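You operate a simulated robot arm through the tools that you are given. There is no shell and no other tool.

Carry out the task below with a simulated robot arm. There is one attempt and no reset: what you move stays moved.

JOB
Oil the red pin's tip and seat it in the setting block.
Fine: oil first, from the tin; lid back on; switch the gauge on and leave it on. The other pins stay dry in the rack.

The check looks at the end state, three seconds after you hand in, the way a careful person would. Anything else that was tipped, shoved, dropped, spilled or broken makes it a failure. A push-on lid holds only when it is set on centred and level and pressed home; a screw cap is set on level and turned clockwise until tight.

ROBOT AND FRAMES
A 6-joint arm with a two-finger gripper, fixed in place. Base frame: the origin is on the floor under the middle of its stand, x ahead of it, y to its left, z up; the work surface is at about z = 850. Units: mm, rad, N and s.
With the tool pointing down near the work surface it reaches from about 140 to 680 mm from the base axis. Its first joint turns from -1.152 to 1.152 rad. Payload 2.45 kg.
The tool frame sits at the grasp point between the pads (the TCP): z along the fingers, y along the line on which they close. The tips reach 30 mm beyond it. The gripper opens to 106 mm; its body begins 79 mm behind the TCP.
Orientation is that of the tool frame in the base frame, as [roll, pitch, yaw] about the fixed x, y, z axes, in that order (R = Rz(yaw) Ry(pitch) Rx(roll)). With the fingers straight down and closing along the base's y, the tool's x points along the base's -x, its y along +y and its z along -z.

CONTROLS
- The arm moves only by the tool send_rows. Its argument "targets" is one flat list of numbers, 7 for each row, row after row: the gripper command, from -1 (shut) to 1 (fully open), values between in proportion, then the shift along the tool's x, y, z in cm, then the turn, a rotation vector about the tool's x, y, z in degrees. In form: [claw, dx, dy, dz, rx, ry, rz, claw, dx, dy, dz, rx, ry, rz, ...]. A call has 1 to 20 rows; each row is the pose to reach, as a shift and turn from the pose commanded when the call began, along the tool's axes at that moment. Each row takes 0.2 s and may step no farther than 50 mm and 0.15 rad from the row before; otherwise, or with a gripper value out of range, the whole call is refused. Where a pose cannot be reached the arm comes as near as it can. A force on the tool above 90 N (or 10 N above the force at the start of the call, whichever is more), or a blocked arm, ends the call early, and 0.2 s more pass. The fingers move at their own pace (about 153 mm/s each) and stop on an object; they squeeze with about 27 N. The grip force told is the motor's: it shows also when the fingers shut on nothing. Time passes only in rows, and 0.2 s behind the last, so rows that repeat a pose let the fingers close. The reply holds the time, the measured pose of the TCP, the force on the tool along the base axes, the opening and the grip force, in the units named above and with some noise, with the torque about the TCP (base axes, N m) and any sound that the robot's microphone picked up, and new pictures: "show" is both (left out), scene, wrist or none.
- Cameras (640 x 400 px; columns grow to the right, rows downward): "scene" is fixed at [68.2, 422.4, 1403.4]; the picture's right is [-0.65, -0.76, 0.00], its down [-0.44, 0.37, -0.82] and it looks along [0.62, -0.53, -0.57] (base axes); focal length 249 px, centre (320, 200). "wrist" rides on the gripper at [76, -2, -106] in the tool frame; the picture's right is [0.02, 1.00, 0.00], its down [-0.78, 0.02, -0.62] and it looks along [-0.62, 0.01, 0.78] (tool axes); focal length 247 px, centre (320, 200). There is no depth. A picture from a camera that has moved, and an enlarged one, comes with that camera's place and axes in the base frame and with its lens.
- enlarge(camera, box): a new picture of the part [left, top, right, bottom] of that camera's present view, enlarged. The clock stands still meanwhile.
- close_job(): hands the job in; it is judged then, once.

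Places have to be worked out from the pictures, the camera data and where the tool is seen. Open the gripper and draw the arm clear of the work before you hand the job in, unless the task says otherwise.

The tools are called after "Request:" as a command line: name --argument value ..., lists and objects as JSON in quotes. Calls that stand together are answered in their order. send_rows: Moves the arm, as the interface text tells. Its arguments: {"type":"object","properties":{"targets":{"type":"array","items":{"type":"number"}},"show":{"type":"string","enum":["both","scene","wrist","none"]}},"required":["targets"]} The other tools are called the same way: enlarge (camera, box) takes an enlarged picture of a part of a camera's view; close_job () hands the job in.

At the start:

```text
clock: 0.0
position: [314.1, 12.3, 1197.7]
tcp_rot: [3.141, 0.002, -3.141]
contact_force: [0.0, -0.4, 0.4]
wrist_torque: [-0.02, -0.03, 0.02]
gripper_width: 105.5
finger_force: 0.0
```

scene: 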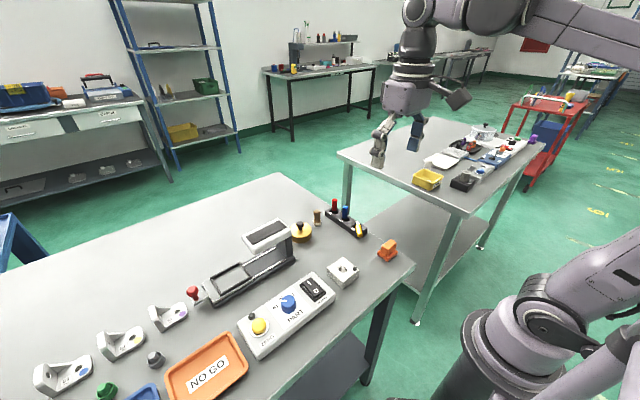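
wrist: 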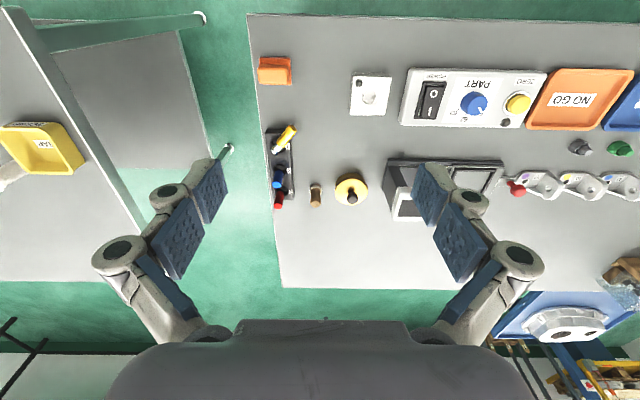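

I see the bench with a rack of pins, a tin with a knob lid, the setting block and a panel with switch. I'll zoom in before moving.

Request:
enlarge --camera "scene" --box '[230, 190, 420, 310]'

Request:
enlarge --camera "wrist" --box '[240, 40, 420, 220]'

Request:
enlarge --camera "scene" --box '[180, 210, 360, 360]'

Request:
enlarge --camera "wrist" --box '[380, 50, 640, 230]'

```text
3.33 times, centred on (325, 250) of scene
camera zoom: at [68.2, 422.4, 1403.4], right [-0.65, -0.76, 0.0], down [-0.44, 0.37, -0.82], along [0.62, -0.53, -0.57], focal length 830 px, centre (303, 33)
```

zoom: 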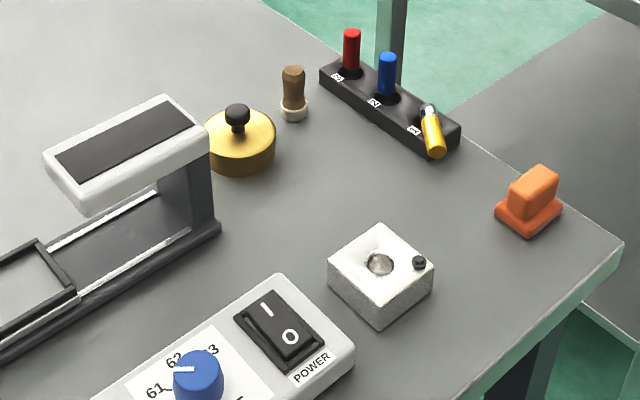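

```text
2.22 times, centred on (330, 130) of wrist
camera zoom: at [236.6, 9.6, 1303.9], right [-0.02, 1.0, 0.0], down [0.78, 0.02, 0.62], along [0.62, 0.01, -0.78], focal length 549 px, centre (298, 356)
```

zoom: 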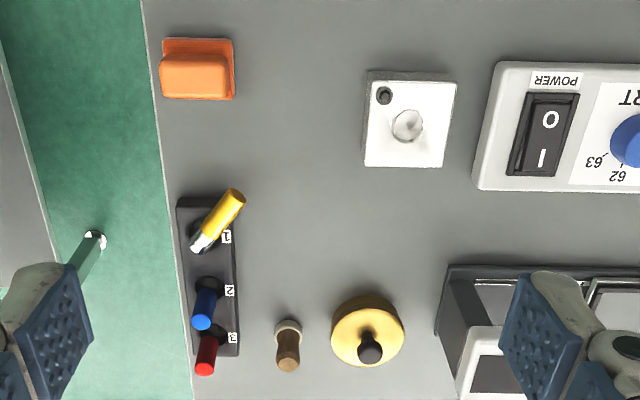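

```text
2.67 times, centred on (270, 285) of scene
camera zoom: at [68.2, 422.4, 1403.4], right [-0.65, -0.76, 0.0], down [-0.44, 0.37, -0.82], along [0.62, -0.53, -0.57], focal length 664 px, centre (453, -27)
```

zoom: 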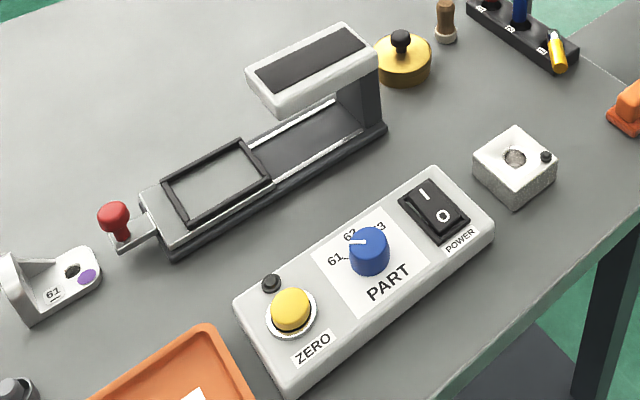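

```text
2.22 times, centred on (510, 140) of wrist
camera zoom: at [236.6, 9.6, 1303.9], right [-0.02, 1.0, 0.0], down [0.78, 0.02, 0.62], along [0.62, 0.01, -0.78], focal length 549 px, centre (-102, 333)
```

zoom: 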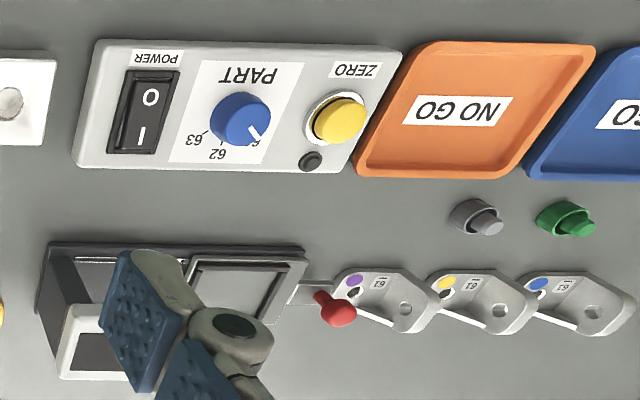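

The tin (knobbed lid) is near (550, 87), the red pin near (551, -69) in the rack, and the setting block nearer the base. I'll move the arm forward and down for a closer view.

Request:
send_rows --targets '[1, -2.4, 0, 2.4, 0, 0, 0, 1, -4.8, 0, 4.8, 0, 0, 0, 1, -7.2, 0, 7.2, 0, 0, 0, 1, -9.6, 0, 9.6, 0, 0, 0, 1, -11.6, 0, 11.8, 0, 0, 0, 1, -11.6, 0, 11.8, 0, 0, 0]'

```text
clock: 1.4
position: [432.2, 9.7, 1079.3]
tcp_rot: [3.142, 0.001, -3.141]
contact_force: [-0.2, 0.1, -0.3]
wrist_torque: [0.01, -0.02, 0.0]
gripper_width: 106.1
finger_force: 0.1
camera wrist: at [355.4, 8.0, 1185.2], right [-0.02, 1.0, 0.0], down [0.78, 0.02, 0.62], along [0.62, 0.01, -0.78], focal length 247 px, centre (320, 200)
```

scene: 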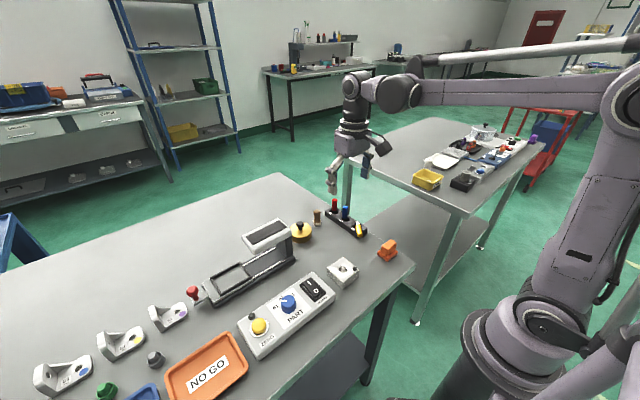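
wrist: 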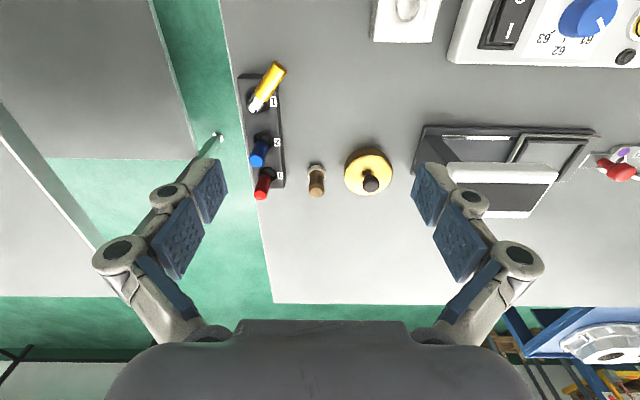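

Zooming into the tin, brown item and rack from this closer view.

Request:
enlarge --camera "wrist" --box '[230, 50, 330, 210]'

Request:
enlarge --camera "wrist" --box '[290, 130, 410, 205]'

Request:
enlarge --camera "scene" --box '[285, 195, 375, 250]'

Request:
enlarge --camera "scene" --box '[230, 265, 370, 355]'

```text
2.50 times, centred on (280, 130) of wrist
camera zoom: at [355.4, 8.0, 1185.2], right [-0.02, 1.0, 0.0], down [0.78, 0.02, 0.62], along [0.62, 0.01, -0.78], focal length 617 px, centre (420, 375)
```

zoom: 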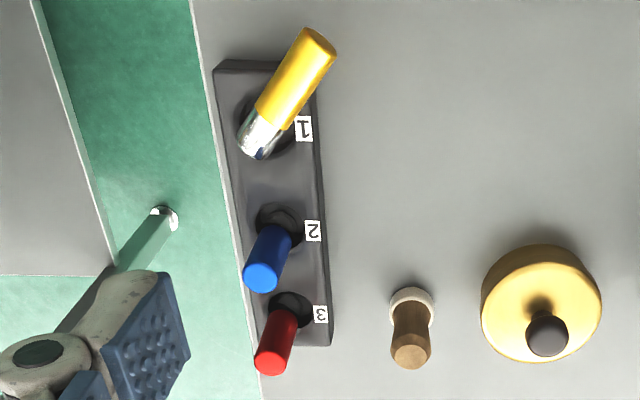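

```text
5.33 times, centred on (350, 168) of wrist
camera zoom: at [355.4, 8.0, 1185.2], right [-0.02, 1.0, 0.0], down [0.78, 0.02, 0.62], along [0.62, 0.01, -0.78], focal length 1317 px, centre (160, 373)
```

zoom: 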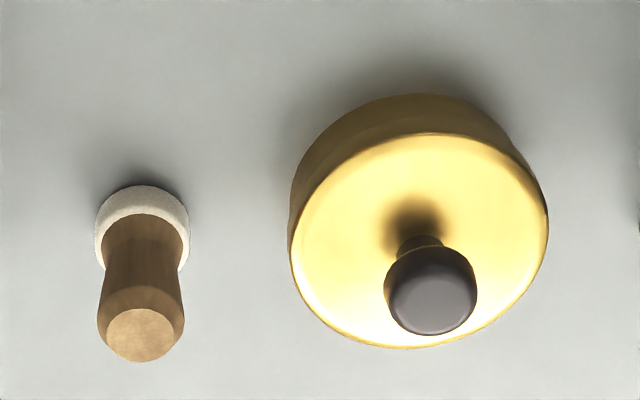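

```text
7.11 times, centred on (330, 222) of scene
camera zoom: at [68.2, 422.4, 1403.4], right [-0.65, -0.76, 0.0], down [-0.44, 0.37, -0.82], along [0.62, -0.53, -0.57], focal length 1771 px, centre (249, 40)
```

zoom: 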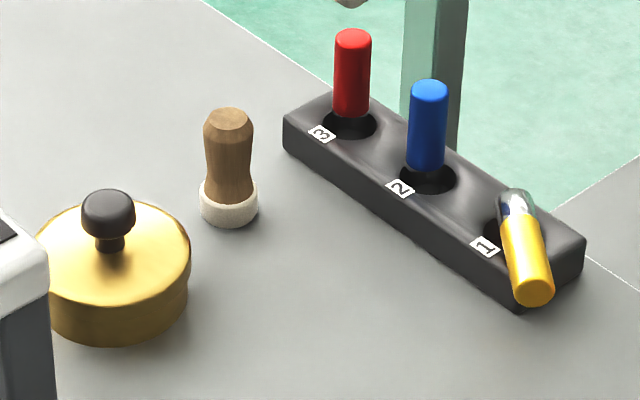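

```text
4.44 times, centred on (300, 310) of scene
camera zoom: at [68.2, 422.4, 1403.4], right [-0.65, -0.76, 0.0], down [-0.44, 0.37, -0.82], along [0.62, -0.53, -0.57], focal length 1107 px, centre (409, -289)
```

zoom: 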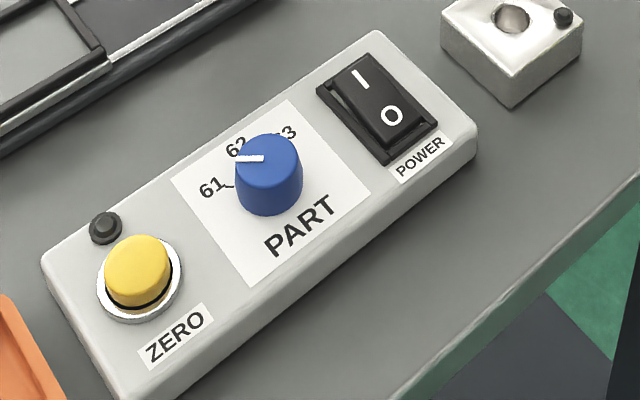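

The pins stand tip-down; yellow lies loose at hole 1. I'll come lower over the tin to determine its lid type and position accurately.

Request:
send_rows --targets '[1, -1.9, 1.7, 3.4, 0, 0, 0, 1, -3.8, 3.5, 6.9, 0, 0, 0, 1, -3.8, 3.5, 6.9, 0, 0, 0]'

Request:
enlarge --camera "wrist" --box '[220, 100, 420, 225]'

Request:
enlarge --camera "scene" --box '[280, 200, 330, 250]'

```text
clock: 2.2
position: [468.1, 47.6, 1010.0]
tcp_rot: [3.141, 0.002, -3.141]
contact_force: [-0.4, 0.4, 0.1]
wrist_torque: [-0.02, 0.0, 0.01]
gripper_width: 106.2
finger_force: 0.1
camera wrist: at [391.5, 45.0, 1116.3], right [-0.02, 1.0, 0.0], down [0.78, 0.02, 0.62], along [0.62, 0.01, -0.78], focal length 247 px, centre (320, 200)
```

scene: 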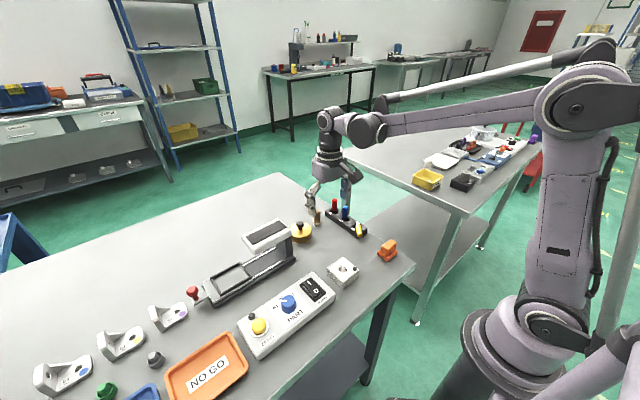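
wrist: 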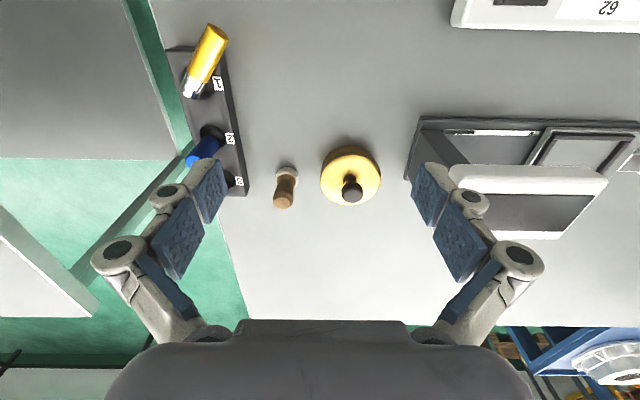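

```text
3.20 times, centred on (320, 162) of wrist
camera zoom: at [391.5, 45.0, 1116.3], right [-0.02, 1.0, 0.0], down [0.78, 0.02, 0.62], along [0.62, 0.01, -0.78], focal length 790 px, centre (320, 320)
```

zoom: 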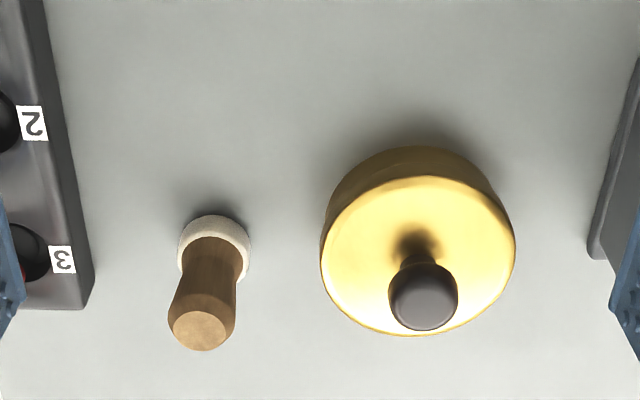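

```text
8.00 times, centred on (305, 225) of scene
camera zoom: at [68.2, 422.4, 1403.4], right [-0.65, -0.76, 0.0], down [-0.44, 0.37, -0.82], along [0.62, -0.53, -0.57], focal length 1992 px, centre (440, 0)
```

zoom: 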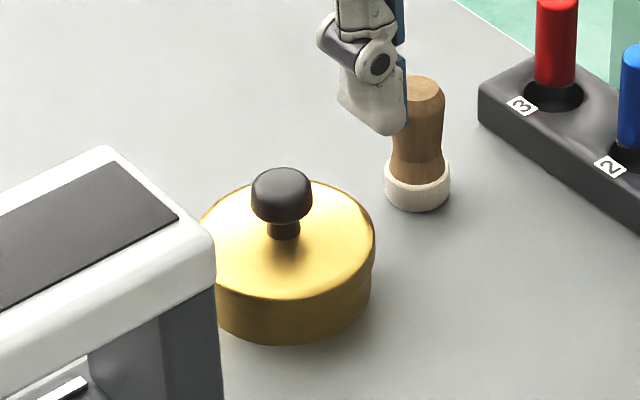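

The tin is about (552, 83), top z≈877, with a knob ~24 mm wide topping out near z≈904. I'll go above it with the gripper half open to check alignment.

Request:
send_rows --targets '[0.2, -2.8, 1.2, 1.5, 0, 0, 0, 0.1, -5.6, 2.4, 3.0, 0, 0, 0, 0.05, -8.4, 3.55, 4.0, 0, 0, 0, 0.05, -8.4, 3.55, 5.0, 0, 0, 0, 0.05, -8.4, 3.55, 5.0, 0, 0, 0]'

Request:
enlarge --camera "wrist" --box '[220, 100, 420, 225]'

Request:
enlarge --camera "scene" --box '[270, 170, 350, 250]'

```text
clock: 3.4
position: [553.7, 83.2, 959.1]
tcp_rot: [-3.14, 0.001, 3.142]
contact_force: [-0.5, 0.2, -0.3]
wrist_torque: [0.01, -0.01, 0.01]
gripper_width: 55.8
finger_force: 0.1
camera wrist: at [476.5, 80.9, 1065.7], right [-0.02, 1.0, 0.0], down [0.78, 0.02, 0.62], along [0.62, 0.01, -0.78], focal length 247 px, centre (320, 200)
```

scene: 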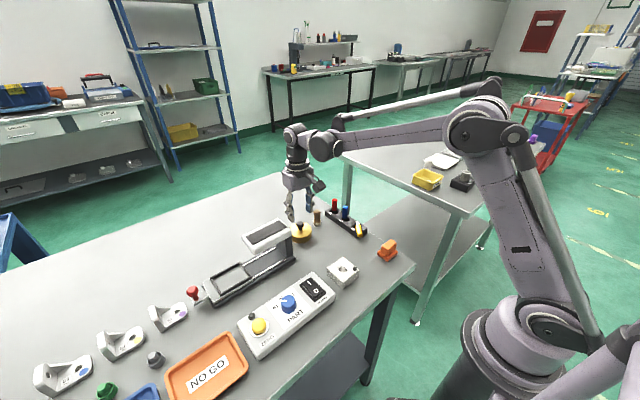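
wrist: 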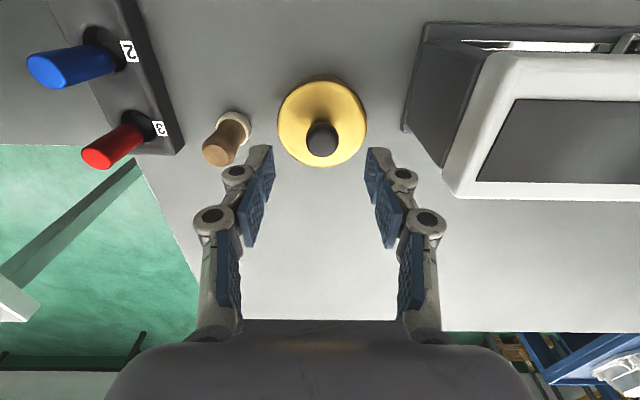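

```text
3.20 times, centred on (320, 162) of wrist
camera zoom: at [476.5, 80.9, 1065.7], right [-0.02, 1.0, 0.0], down [0.78, 0.02, 0.62], along [0.62, 0.01, -0.78], focal length 790 px, centre (320, 320)
```

zoom: 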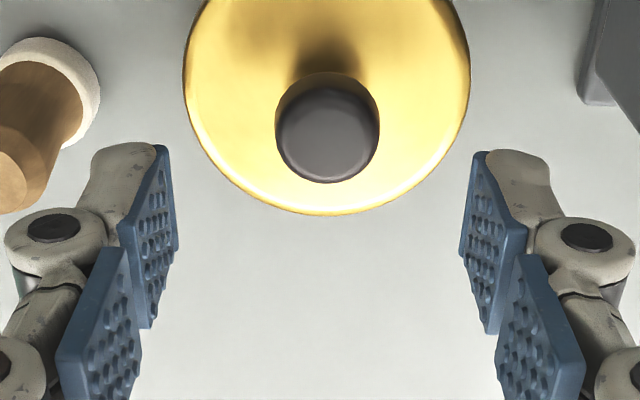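

```text
5.00 times, centred on (310, 210) of scene
camera zoom: at [68.2, 422.4, 1403.4], right [-0.65, -0.76, 0.0], down [-0.44, 0.37, -0.82], along [0.62, -0.53, -0.57], focal length 1245 px, centre (370, 150)
```

zoom: 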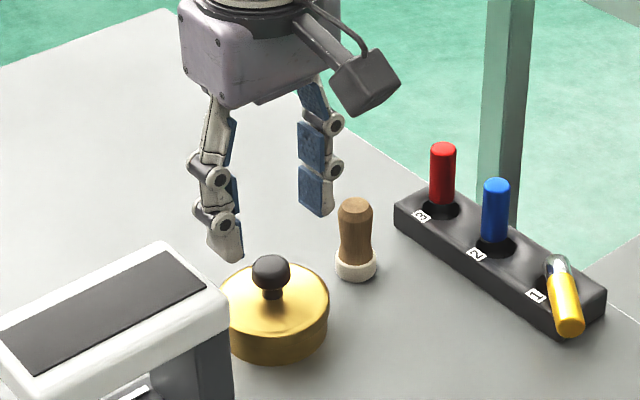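

The knob is centred under the TCP within ~1 mm. I'll descend so the tips stop a few mm above the lid, before closing.

Request:
send_rows --targets '[0.05, 0, 0, 1.5, 0, 0, 0, 0.05, 0, 0, 3.0, 0, 0, 0, 0.05, 0, 0, 4.3, 0, 0, 0, 0.05, 0, 0, 4.3, 0, 0, 0]'

Request:
enlarge --camera "wrist" --box '[220, 100, 420, 225]'

Request:
enlarge --camera "scene" --box '[270, 190, 330, 250]'

```text
clock: 4.4
position: [551.5, 83.1, 917.1]
tcp_rot: [-3.141, 0.003, 3.141]
contact_force: [-1.2, 0.3, 0.3]
wrist_torque: [0.0, 0.0, -0.03]
gripper_width: 55.4
finger_force: 0.1
camera wrist: at [474.6, 80.3, 1023.9], right [-0.02, 1.0, 0.0], down [0.78, 0.02, 0.62], along [0.62, 0.01, -0.78], focal length 247 px, centre (320, 200)
```

scene: 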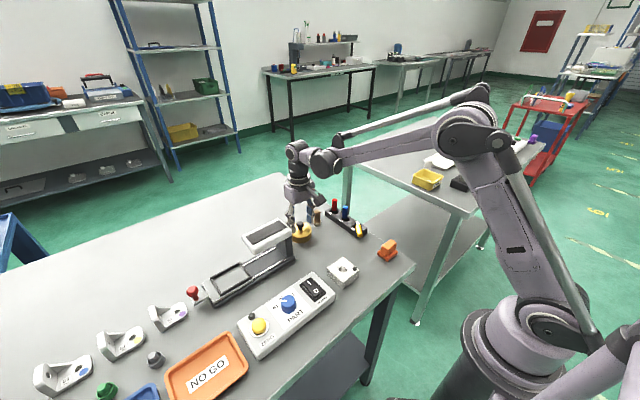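
wrist: 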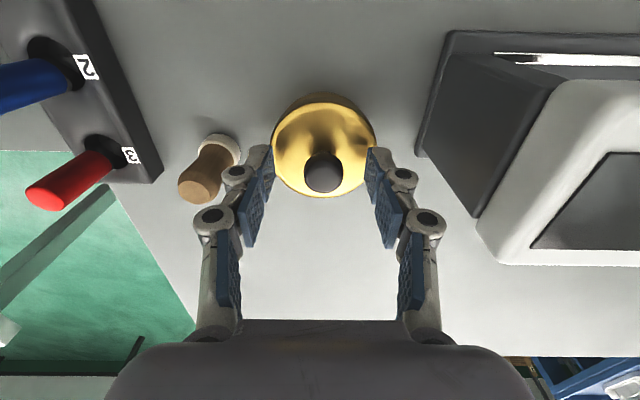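

```text
3.20 times, centred on (320, 162) of wrist
camera zoom: at [474.6, 80.3, 1023.9], right [-0.02, 1.0, 0.0], down [0.78, 0.02, 0.62], along [0.62, 0.01, -0.78], focal length 790 px, centre (320, 320)
```

zoom: 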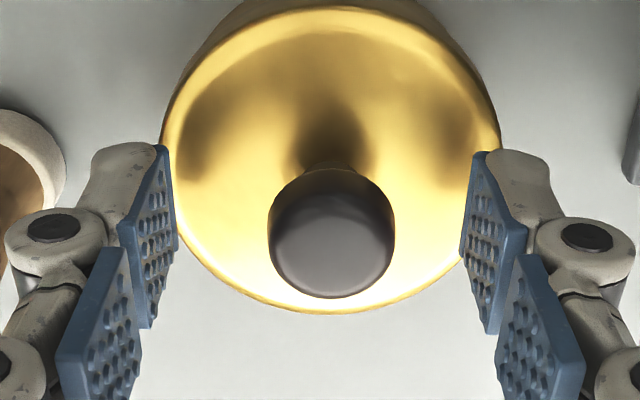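

```text
6.67 times, centred on (300, 220) of scene
camera zoom: at [68.2, 422.4, 1403.4], right [-0.65, -0.76, 0.0], down [-0.44, 0.37, -0.82], along [0.62, -0.53, -0.57], focal length 1660 px, centre (453, 67)
```

zoom: 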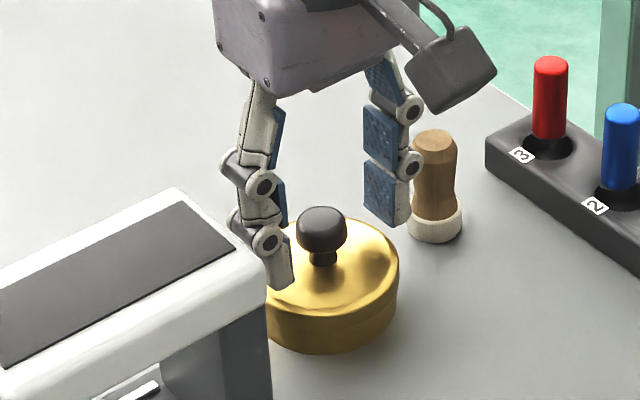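

Knob sits between the fingertips at (553, 83.6). I'll lower 4 mm more and close on it.

Request:
send_rows --targets '[0.05, -0.1, 0.04, 0.4, 0, 0, 0, -0.3, -0.1, 0.04, 0.4, 0, 0, 0, -1, -0.1, 0.04, 0.4, 0, 0, 0, -1, -0.1, 0.04, 0.4, 0, 0, 0, -1, -0.1, 0.04, 0.4, 0, 0, 0]'

Request:
enlarge --camera "wrist" --box '[220, 100, 420, 225]'

Request:
enlarge --camera "scene" --box '[270, 190, 330, 250]'

```text
clock: 5.6
position: [552.7, 83.5, 913.0]
tcp_rot: [3.141, 0.002, 3.141]
contact_force: [-0.4, 0.2, -0.2]
wrist_torque: [0.02, 0.01, 0.04]
gripper_width: 23.2
finger_force: 26.1
heard: snap
camera wrist: at [475.8, 80.8, 1019.9], right [-0.02, 1.0, 0.0], down [0.78, 0.02, 0.62], along [0.62, 0.01, -0.78], focal length 247 px, centre (320, 200)
```

scene: 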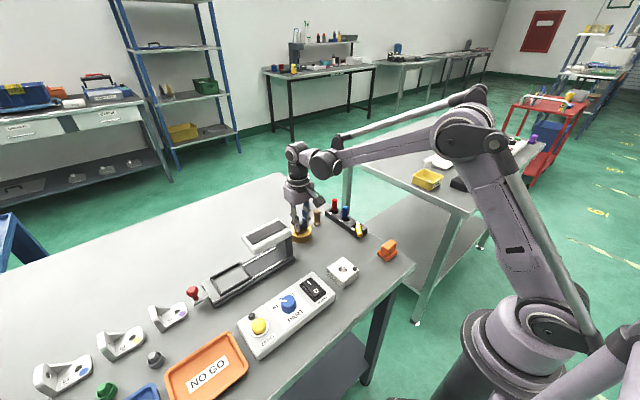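
wrist: 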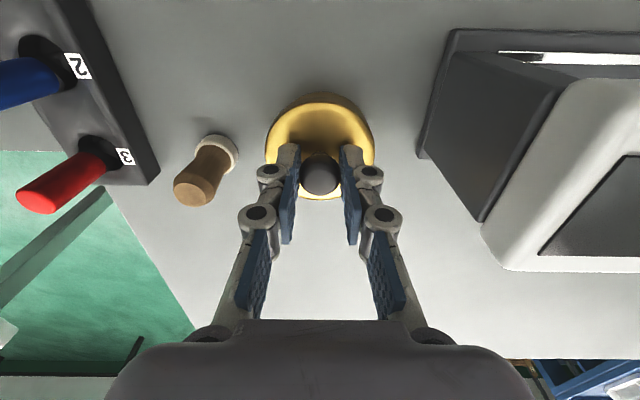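

```text
3.20 times, centred on (320, 162) of wrist
camera zoom: at [475.8, 80.8, 1019.9], right [-0.02, 1.0, 0.0], down [0.78, 0.02, 0.62], along [0.62, 0.01, -0.78], focal length 790 px, centre (320, 320)
```

zoom: 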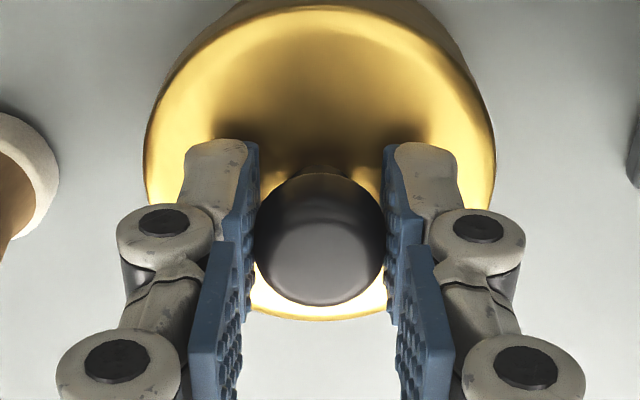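

```text
6.67 times, centred on (300, 220) of scene
camera zoom: at [68.2, 422.4, 1403.4], right [-0.65, -0.76, 0.0], down [-0.44, 0.37, -0.82], along [0.62, -0.53, -0.57], focal length 1660 px, centre (453, 67)
```

zoom: 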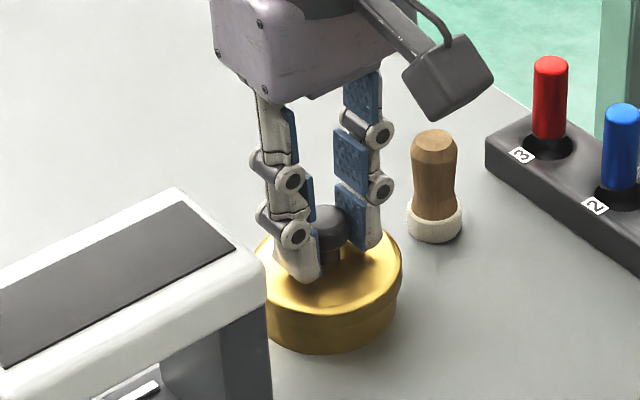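

Knob is gripped at 23 mm width (a snap was heard on closing). I'll lift slowly 15 mm and look whether only the lid comes up.

Request:
send_rows --targets '[-1, 0, 0, -0.2, 0, 0, 0, -1, 0, 0, -0.5, 0, 0, 0, -1, 0, 0, -1.0, 0, 0, 0, -1, 0, 0, -1.5, 0, 0, 0, -1, 0, 0, -1.5, 0, 0, 0]'

Request:
enlarge --camera "scene" --box '[270, 190, 330, 250]'

Request:
enlarge --camera "wrist" --box '[220, 60, 420, 225]'

```text
clock: 6.8
position: [552.6, 82.8, 929.0]
tcp_rot: [-3.142, 0.003, 3.14]
contact_force: [0.1, 0.8, -0.2]
wrist_torque: [0.01, 0.02, 0.01]
gripper_width: 23.0
finger_force: 26.9
camera wrist: at [476.4, 80.5, 1035.3], right [-0.02, 1.0, 0.0], down [0.78, 0.02, 0.62], along [0.62, 0.01, -0.78], focal length 247 px, centre (320, 200)
```

scene: 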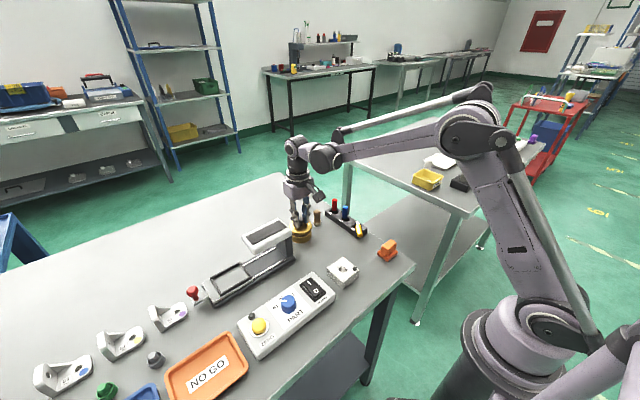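
wrist: 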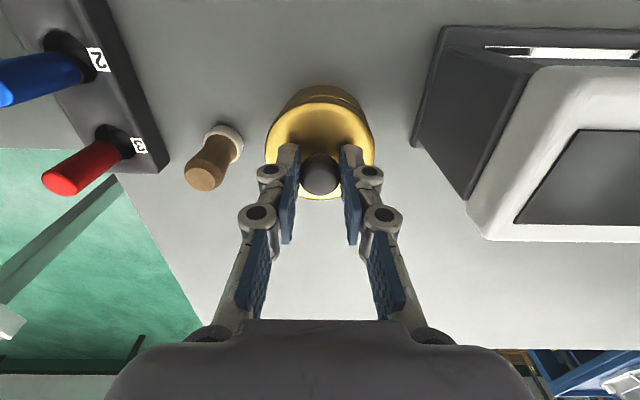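

```text
6.67 times, centred on (300, 220) of scene
camera zoom: at [68.2, 422.4, 1403.4], right [-0.65, -0.76, 0.0], down [-0.44, 0.37, -0.82], along [0.62, -0.53, -0.57], focal length 1660 px, centre (453, 67)
```

zoom: 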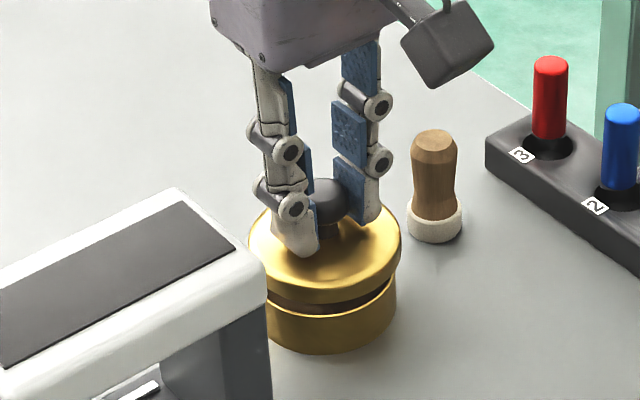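

```text
2.42 times, centred on (320, 142) of wrist
camera zoom: at [476.4, 80.5, 1035.3], right [-0.02, 1.0, 0.0], down [0.78, 0.02, 0.62], along [0.62, 0.01, -0.78], focal length 599 px, centre (320, 339)
```

zoom: 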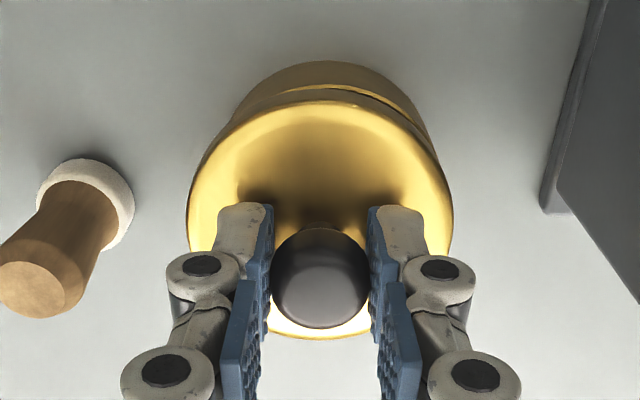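

Only the lid lifted; the tin stayed put. I'll raise it, carry it to the clear bench area near (460, 25) and hover there.

Request:
send_rows --targets '[-1, 0, 0, -2.0, 0, 0, 0, -1, 0, 0, -4.5, 0, 0, 0, -1, 2.0, -1.3, -4.5, 0, 0, 0, -1, 4.6, -2.9, -4.5, 0, 0, 0, -1, 7.2, -4.5, -4.5, 0, 0, 0, -1, 9.2, -5.8, -4.5, 0, 0, 0, -1, 9.2, -5.8, -4.5, 0, 0, 0]'

Request:
enlarge --camera "scene" --box '[270, 180, 370, 260]'

Request:
enlarge --camera "wrist" --box '[220, 100, 480, 260]'

```text
clock: 8.4
position: [458.3, 24.8, 976.4]
tcp_rot: [-3.141, 0.002, 3.141]
contact_force: [0.0, 0.0, 0.6]
wrist_torque: [-0.01, 0.0, 0.0]
gripper_width: 23.2
finger_force: 27.0
camera wrist: at [382.0, 23.0, 1081.6], right [-0.02, 1.0, 0.0], down [0.78, 0.02, 0.62], along [0.62, 0.01, -0.78], focal length 247 px, centre (320, 200)
```

scene: 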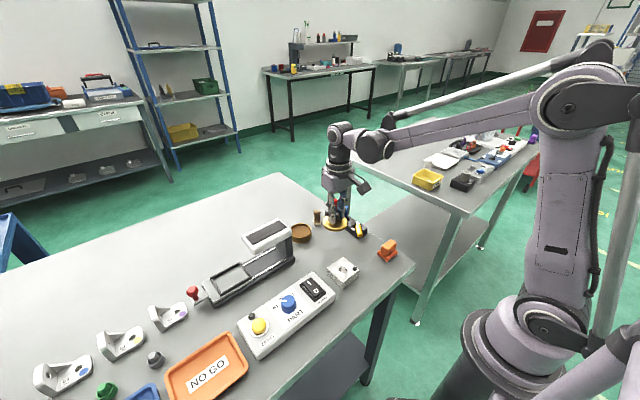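
wrist: 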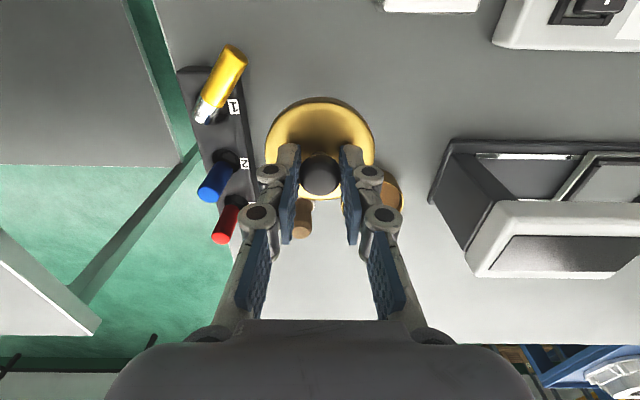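

```text
5.00 times, centred on (320, 220) of scene
camera zoom: at [68.2, 422.4, 1403.4], right [-0.65, -0.76, 0.0], down [-0.44, 0.37, -0.82], along [0.62, -0.53, -0.57], focal length 1245 px, centre (320, 100)
```

zoom: 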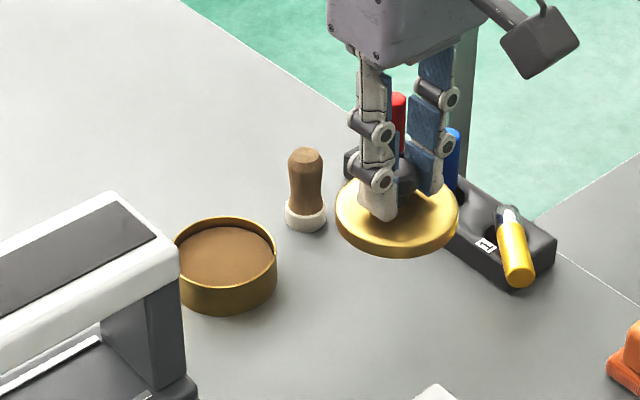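

```text
2.46 times, centred on (350, 180) of wrist
camera zoom: at [382.0, 23.0, 1081.6], right [-0.02, 1.0, 0.0], down [0.78, 0.02, 0.62], along [0.62, 0.01, -0.78], focal length 608 px, centre (246, 249)
```

zoom: 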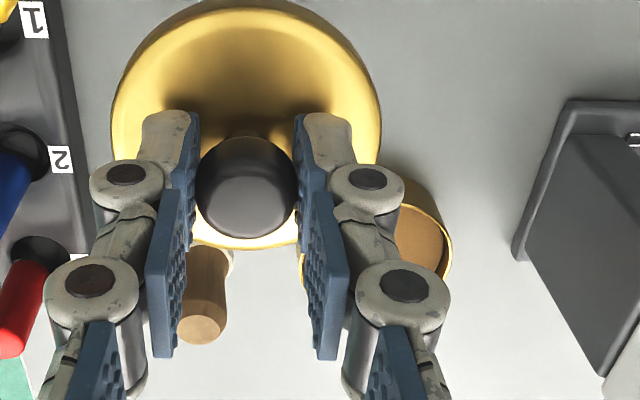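

Tin is open and shows brown oil close to the rim; the lid is a shallow disc. I'll lower the lid toward the bench at (460, 25), stopping just above the expected contact.

Request:
send_rows --targets '[-1, 0, 0, 2.5, 0, 0, 0, -1, 0, 0, 5.0, 0, 0, 0, -1, 0, 0, 6.3, 0, 0, 0, -1, 0, 0, 6.3, 0, 0, 0]'

Request:
enlarge --camera "scene" --box '[300, 190, 370, 250]'

```text
clock: 9.4
position: [462.2, 25.6, 910.8]
tcp_rot: [-3.141, 0.002, 3.141]
contact_force: [-0.2, -0.5, -0.4]
wrist_torque: [-0.01, 0.0, 0.01]
gripper_width: 23.0
finger_force: 26.7
camera wrist: at [385.4, 23.1, 1017.9], right [-0.02, 1.0, 0.0], down [0.78, 0.02, 0.62], along [0.62, 0.01, -0.78], focal length 247 px, centre (320, 200)
```

scene: 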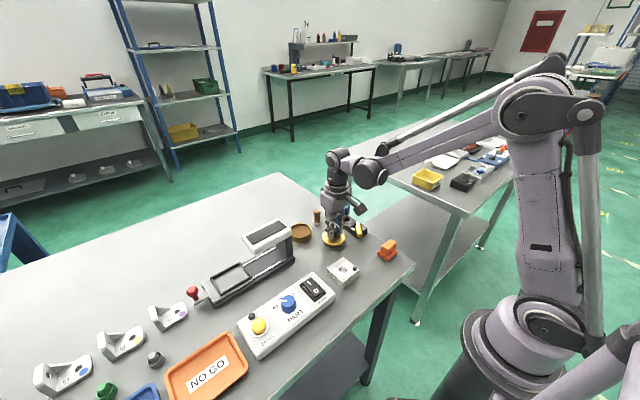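
wrist: 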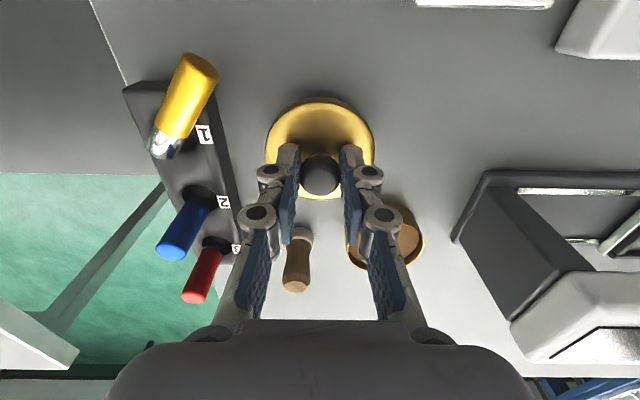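

```text
6.67 times, centred on (335, 220) of scene
camera zoom: at [68.2, 422.4, 1403.4], right [-0.65, -0.76, 0.0], down [-0.44, 0.37, -0.82], along [0.62, -0.53, -0.57], focal length 1660 px, centre (220, 67)
```

zoom: 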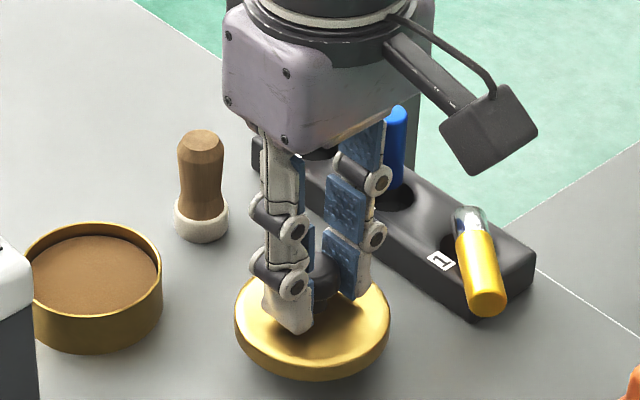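

No contact yet at z≈910. Stepping down gently, watching force.

Request:
send_rows --targets '[-1, 0, 0, 0.15, 0, 0, 0, -1, 0, 0, 0.3, 0, 0, 0, -1, 0, 0, 0.3, 0, 0, 0]' --show "none"

Request:
send_rows --targets '[-1, 0, 0, 0.15, 0, 0, 0, -1, 0, 0, 0.3, 0, 0, 0, -1, 0, 0, 0.3, 0, 0, 0]' --show "none"

Request:
enlarge --camera "scene" --box '[310, 210, 360, 250]'

```text
clock: 10.2
position: [462.0, 23.7, 909.5]
tcp_rot: [-3.141, 0.002, 3.141]
contact_force: [0.2, 0.6, -1.3]
wrist_torque: [0.01, 0.03, 0.0]
gripper_width: 23.1
finger_force: 27.1
```

```text
clock: 11.0
position: [460.3, 24.2, 905.4]
tcp_rot: [-3.141, 0.0, -3.141]
contact_force: [-0.7, 0.2, 0.1]
wrist_torque: [-0.03, 0.02, -0.02]
gripper_width: 23.1
finger_force: 27.1
```

```text
10.00 times, centred on (335, 230) of scene
camera zoom: at [68.2, 422.4, 1403.4], right [-0.65, -0.76, 0.0], down [-0.44, 0.37, -0.82], along [0.62, -0.53, -0.57], focal length 2490 px, centre (170, -100)
```

zoom: 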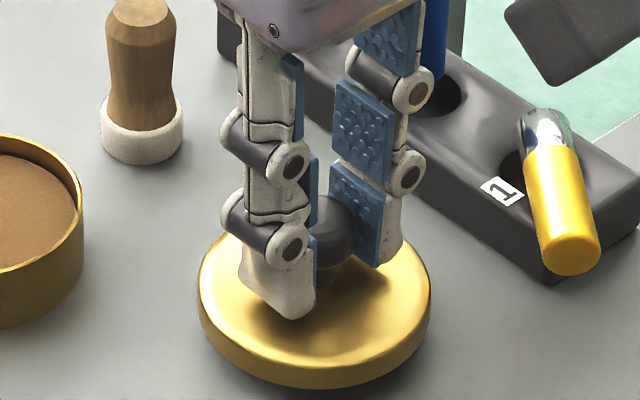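

Still free at 904. Continuing in small steps.

Request:
send_rows --targets '[-1, 0, 0, 0.15, 0, 0, 0, -1, 0, 0, 0.3, 0, 0, 0, -1, 0, 0, 0.3, 0, 0, 0]' --show "none"

Request:
send_rows --targets '[-1, 0, 0, 0.1, 0, 0, 0, -1, 0, 0, 0.15, 0, 0, 0, -1, 0, 0, 0.15, 0, 0, 0]' --show "none"

Request:
enlarge --camera "scene" --box '[310, 210, 360, 250]'

```text
clock: 11.8
position: [463.1, 24.9, 902.0]
tcp_rot: [-3.141, 0.001, -3.141]
contact_force: [0.1, -0.5, -0.2]
wrist_torque: [0.01, 0.0, 0.01]
gripper_width: 22.9
finger_force: 27.0
```

```text
clock: 12.6
position: [461.4, 25.4, 900.1]
tcp_rot: [3.141, 0.001, 3.142]
contact_force: [-0.3, 0.6, 0.1]
wrist_torque: [0.02, 0.01, 0.04]
gripper_width: 22.9
finger_force: 26.8
```

```text
10.00 times, centred on (335, 230) of scene
camera zoom: at [68.2, 422.4, 1403.4], right [-0.65, -0.76, 0.0], down [-0.44, 0.37, -0.82], along [0.62, -0.53, -0.57], focal length 2490 px, centre (170, -100)
```

zoom: 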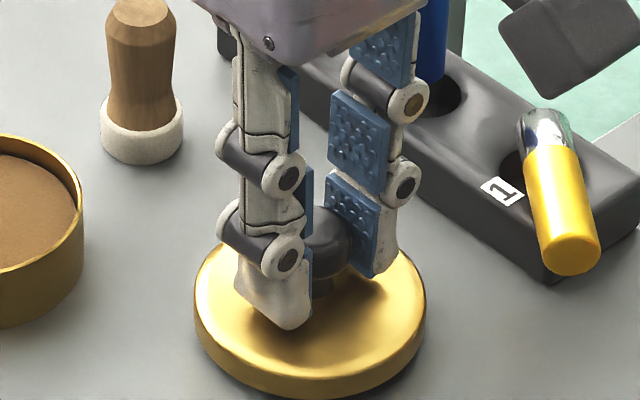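

Almost down (899.5). Continue with 1 mm steps.

Request:
send_rows --targets '[-1, 0, 0, 0.1, 0, 0, 0, -1, 0, 0, 0.1, 0, 0, 0]' --show "none"

Request:
send_rows --targets '[-1, 0, 0, 0.1, 0, 0, 0, -1, 0, 0, 0.1, 0, 0, 0]' --show "none"

Request:
send_rows --targets '[-1, 0, 0, 0.1, 0, 0, 0, -1, 0, 0, 0.1, 0, 0, 0]' --show "none"

Request:
enlarge --camera "scene" --box '[310, 210, 360, 250]'

```text
clock: 13.2
position: [460.1, 25.3, 898.0]
tcp_rot: [-3.141, 0.001, 3.14]
contact_force: [-0.2, -1.1, -0.7]
wrist_torque: [0.0, -0.02, 0.0]
gripper_width: 22.7
finger_force: 27.1
```

```text
clock: 13.8
position: [460.4, 24.5, 897.5]
tcp_rot: [-3.141, 0.002, -3.141]
contact_force: [0.2, -0.6, -0.7]
wrist_torque: [-0.04, 0.0, 0.01]
gripper_width: 23.1
finger_force: 27.0
```

```text
clock: 14.4
position: [461.2, 25.7, 896.5]
tcp_rot: [-3.141, 0.005, -3.14]
contact_force: [0.1, -0.3, -0.6]
wrist_torque: [-0.01, 0.05, -0.03]
gripper_width: 23.3
finger_force: 27.1
```

```text
10.00 times, centred on (335, 230) of scene
camera zoom: at [68.2, 422.4, 1403.4], right [-0.65, -0.76, 0.0], down [-0.44, 0.37, -0.82], along [0.62, -0.53, -0.57], focal length 2490 px, centre (170, -100)
```

zoom: 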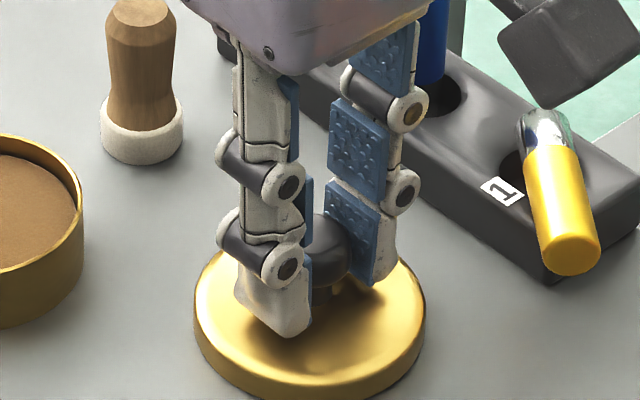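

Still no contact at 896.5; continuing.

Request:
send_rows --targets '[-1, 0, 0, 0.1, 0, 0, 0, -1, 0, 0, 0.1, 0, 0, 0]' --show "none"

Request:
send_rows --targets '[-1, 0, 0, 0.1, 0, 0, 0, -1, 0, 0, 0.1, 0, 0, 0]' --show "none"

Request:
enlarge --camera "scene" --box '[310, 220, 360, 255]'

```text
clock: 15.0
position: [461.6, 25.9, 896.5]
tcp_rot: [-3.141, 0.003, 3.141]
contact_force: [0.1, -0.3, -1.1]
wrist_torque: [-0.02, -0.01, 0.03]
gripper_width: 23.0
finger_force: 27.2
```

```text
clock: 15.6
position: [462.0, 25.0, 895.3]
tcp_rot: [-3.14, 0.003, -3.141]
contact_force: [-0.2, -0.4, -0.4]
wrist_torque: [0.0, 0.0, -0.01]
gripper_width: 23.0
finger_force: 27.4
```

```text
11.43 times, centred on (335, 238) of scene
camera zoom: at [68.2, 422.4, 1403.4], right [-0.65, -0.76, 0.0], down [-0.44, 0.37, -0.82], along [0.62, -0.53, -0.57], focal length 2846 px, centre (149, -229)
```

zoom: 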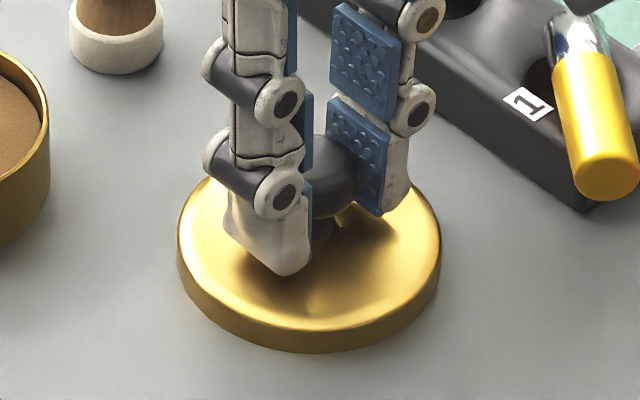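

No contact yet at 894.5. Continue stepping.

Request:
send_rows --targets '[-1, 0, 0, 0.1, 0, 0, 0, -1, 0, 0, 0.1, 0, 0, 0]' --show "none"

Request:
send_rows --targets '[-1, 0, 0, 0.1, 0, 0, 0, -1, 0, 0, 0.1, 0, 0, 0]' --show "none"

Request:
send_rows --targets '[-1, 0, 0, 0.1, 0, 0, 0, -1, 0, 0, 0.1, 0, 0, 0]' --show "none"

Request:
enlarge --camera "scene" --box '[310, 220, 360, 255]'

```text
clock: 16.2
position: [460.9, 24.0, 894.0]
tcp_rot: [3.141, 0.001, 3.141]
contact_force: [-1.0, -0.5, -0.8]
wrist_torque: [-0.01, 0.03, 0.01]
gripper_width: 23.3
finger_force: 26.7
```

```text
clock: 16.8
position: [459.2, 24.5, 892.1]
tcp_rot: [-3.142, 0.001, -3.141]
contact_force: [-1.2, 0.1, -0.4]
wrist_torque: [-0.01, 0.0, 0.03]
gripper_width: 23.1
finger_force: 27.6
```

```text
clock: 17.4
position: [458.9, 24.1, 892.3]
tcp_rot: [3.141, 0.004, 3.141]
contact_force: [0.0, 0.1, 0.3]
wrist_torque: [-0.01, 0.03, 0.02]
gripper_width: 23.0
finger_force: 27.2
```

```text
11.43 times, centred on (335, 238) of scene
camera zoom: at [68.2, 422.4, 1403.4], right [-0.65, -0.76, 0.0], down [-0.44, 0.37, -0.82], along [0.62, -0.53, -0.57], focal length 2846 px, centre (149, -229)
```

zoom: 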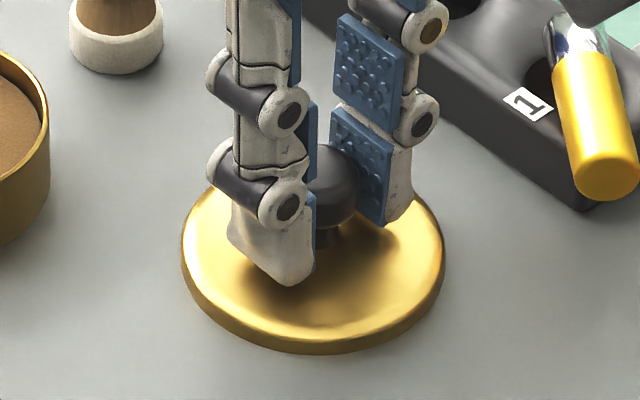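

The lid looks very near or on the bench. Zooming on its lower edge to check for a gap.

Request:
enlarge --camera "scene" --box '[320, 234, 352, 254]'

Request:
enlarge --camera "wrist" --box '[250, 80, 390, 210]'

```text
16.00 times, centred on (336, 244) of scene
camera zoom: at [68.2, 422.4, 1403.4], right [-0.65, -0.76, 0.0], down [-0.44, 0.37, -0.82], along [0.62, -0.53, -0.57], focal length 3984 px, centre (64, -504)
```

zoom: 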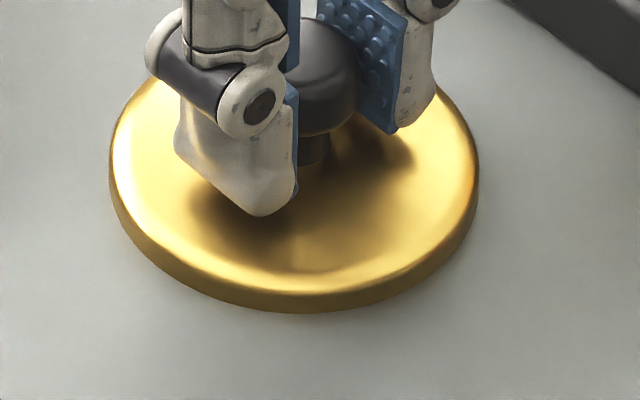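

```text
3.08 times, centred on (320, 145) of wrist
camera zoom: at [383.3, 21.9, 998.7], right [-0.02, 1.0, 0.0], down [0.78, 0.02, 0.62], along [0.62, 0.01, -0.78], focal length 760 px, centre (320, 369)
```

zoom: 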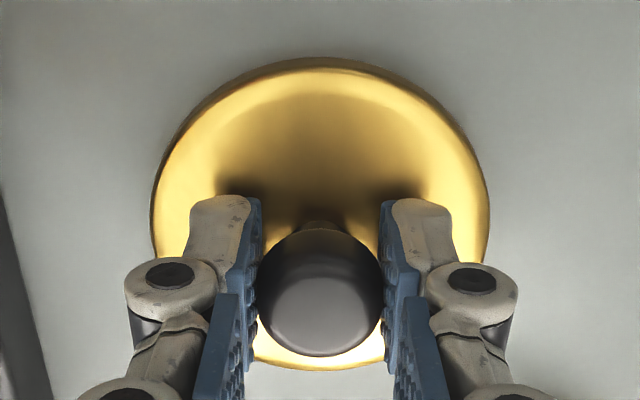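

The force is still nil, so the lid isn't bearing yet. Two more 1 mm steps.

Request:
send_rows --targets '[-1, 0, 0, 0.1, 0, 0, 0, -1, 0, 0, 0.1, 0, 0, 0]' --show "none"

Request:
send_rows --targets '[-1, 0, 0, 0.1, 0, 0, 0, -1, 0, 0, 0.1, 0, 0, 0]' --show "none"

Request:
enlarge --camera "scene" --box '[320, 234, 352, 254]'

```text
clock: 18.0
position: [460.0, 24.7, 892.6]
tcp_rot: [3.14, 0.002, 3.139]
contact_force: [0.2, 0.3, -0.3]
wrist_torque: [-0.01, 0.04, 0.02]
gripper_width: 22.8
finger_force: 26.8
```

```text
clock: 18.6
position: [460.9, 25.0, 890.5]
tcp_rot: [-3.141, 0.001, 3.141]
contact_force: [-0.7, 0.0, -0.5]
wrist_torque: [0.01, 0.0, -0.04]
gripper_width: 23.1
finger_force: 27.0
```

```text
16.00 times, centred on (336, 244) of scene
camera zoom: at [68.2, 422.4, 1403.4], right [-0.65, -0.76, 0.0], down [-0.44, 0.37, -0.82], along [0.62, -0.53, -0.57], focal length 3984 px, centre (64, -504)
```

zoom: 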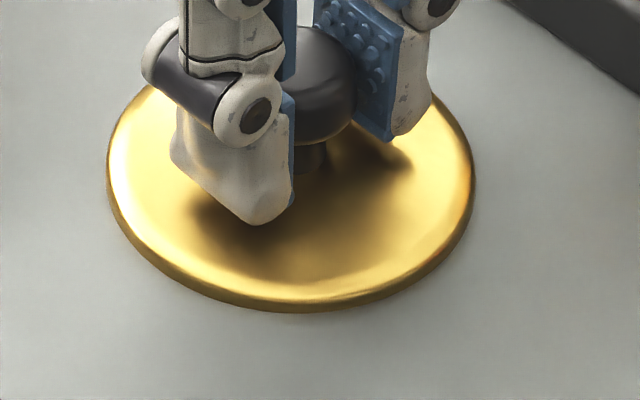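

The lid's skirt visually sinks into the bench without any contact force, so I shouldn't release here. I'll raise to where its lower edge just met the bench (≈895) and check before releasing.

Request:
send_rows --targets '[-1, 0, 0, -0.3, 0, 0, 0, -1, 0, 0, -0.55, 0, 0, 0, -1, 0, 0, -0.55, 0, 0, 0]' --show "none"

Request:
enlarge --camera "scene" --box '[320, 234, 352, 254]'

```text
clock: 19.4
position: [460.0, 25.0, 895.3]
tcp_rot: [-3.14, 0.002, -3.141]
contact_force: [0.3, 0.1, -0.4]
wrist_torque: [0.0, 0.02, 0.03]
gripper_width: 23.1
finger_force: 27.2
```

```text
16.00 times, centred on (336, 244) of scene
camera zoom: at [68.2, 422.4, 1403.4], right [-0.65, -0.76, 0.0], down [-0.44, 0.37, -0.82], along [0.62, -0.53, -0.57], focal length 3984 px, centre (64, -504)
```

zoom: 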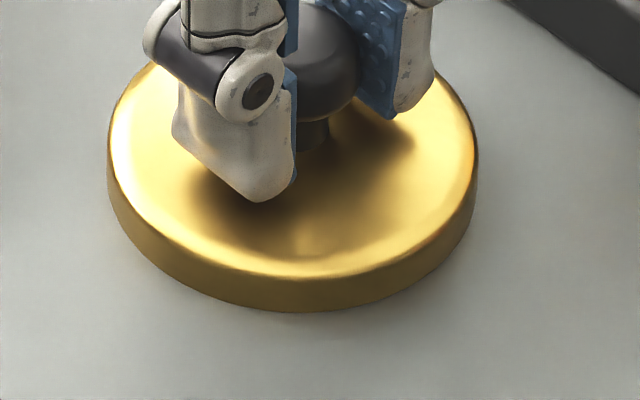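

Comparing skirt thickness, it may still be ~2 mm in. Raise 3 mm more to see the bottom edge lift.

Request:
send_rows --targets '[-1, 0, 0, -0.3, 0, 0, 0, -1, 0, 0, -0.3, 0, 0, 0]' --show "none"

Request:
enlarge --camera "scene" --box '[320, 234, 352, 254]'

```text
clock: 20.0
position: [459.6, 23.4, 899.9]
tcp_rot: [3.142, 0.002, 3.14]
contact_force: [-0.3, -0.2, 0.5]
wrist_torque: [-0.01, 0.01, 0.01]
gripper_width: 23.2
finger_force: 27.0
```

```text
16.00 times, centred on (336, 244) of scene
camera zoom: at [68.2, 422.4, 1403.4], right [-0.65, -0.76, 0.0], down [-0.44, 0.37, -0.82], along [0.62, -0.53, -0.57], focal length 3984 px, centre (64, -504)
```

zoom: 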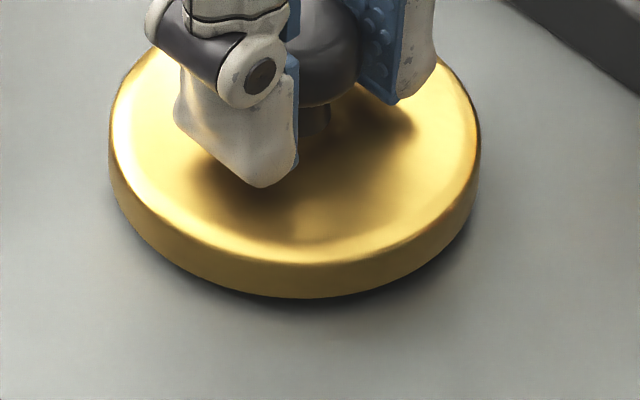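

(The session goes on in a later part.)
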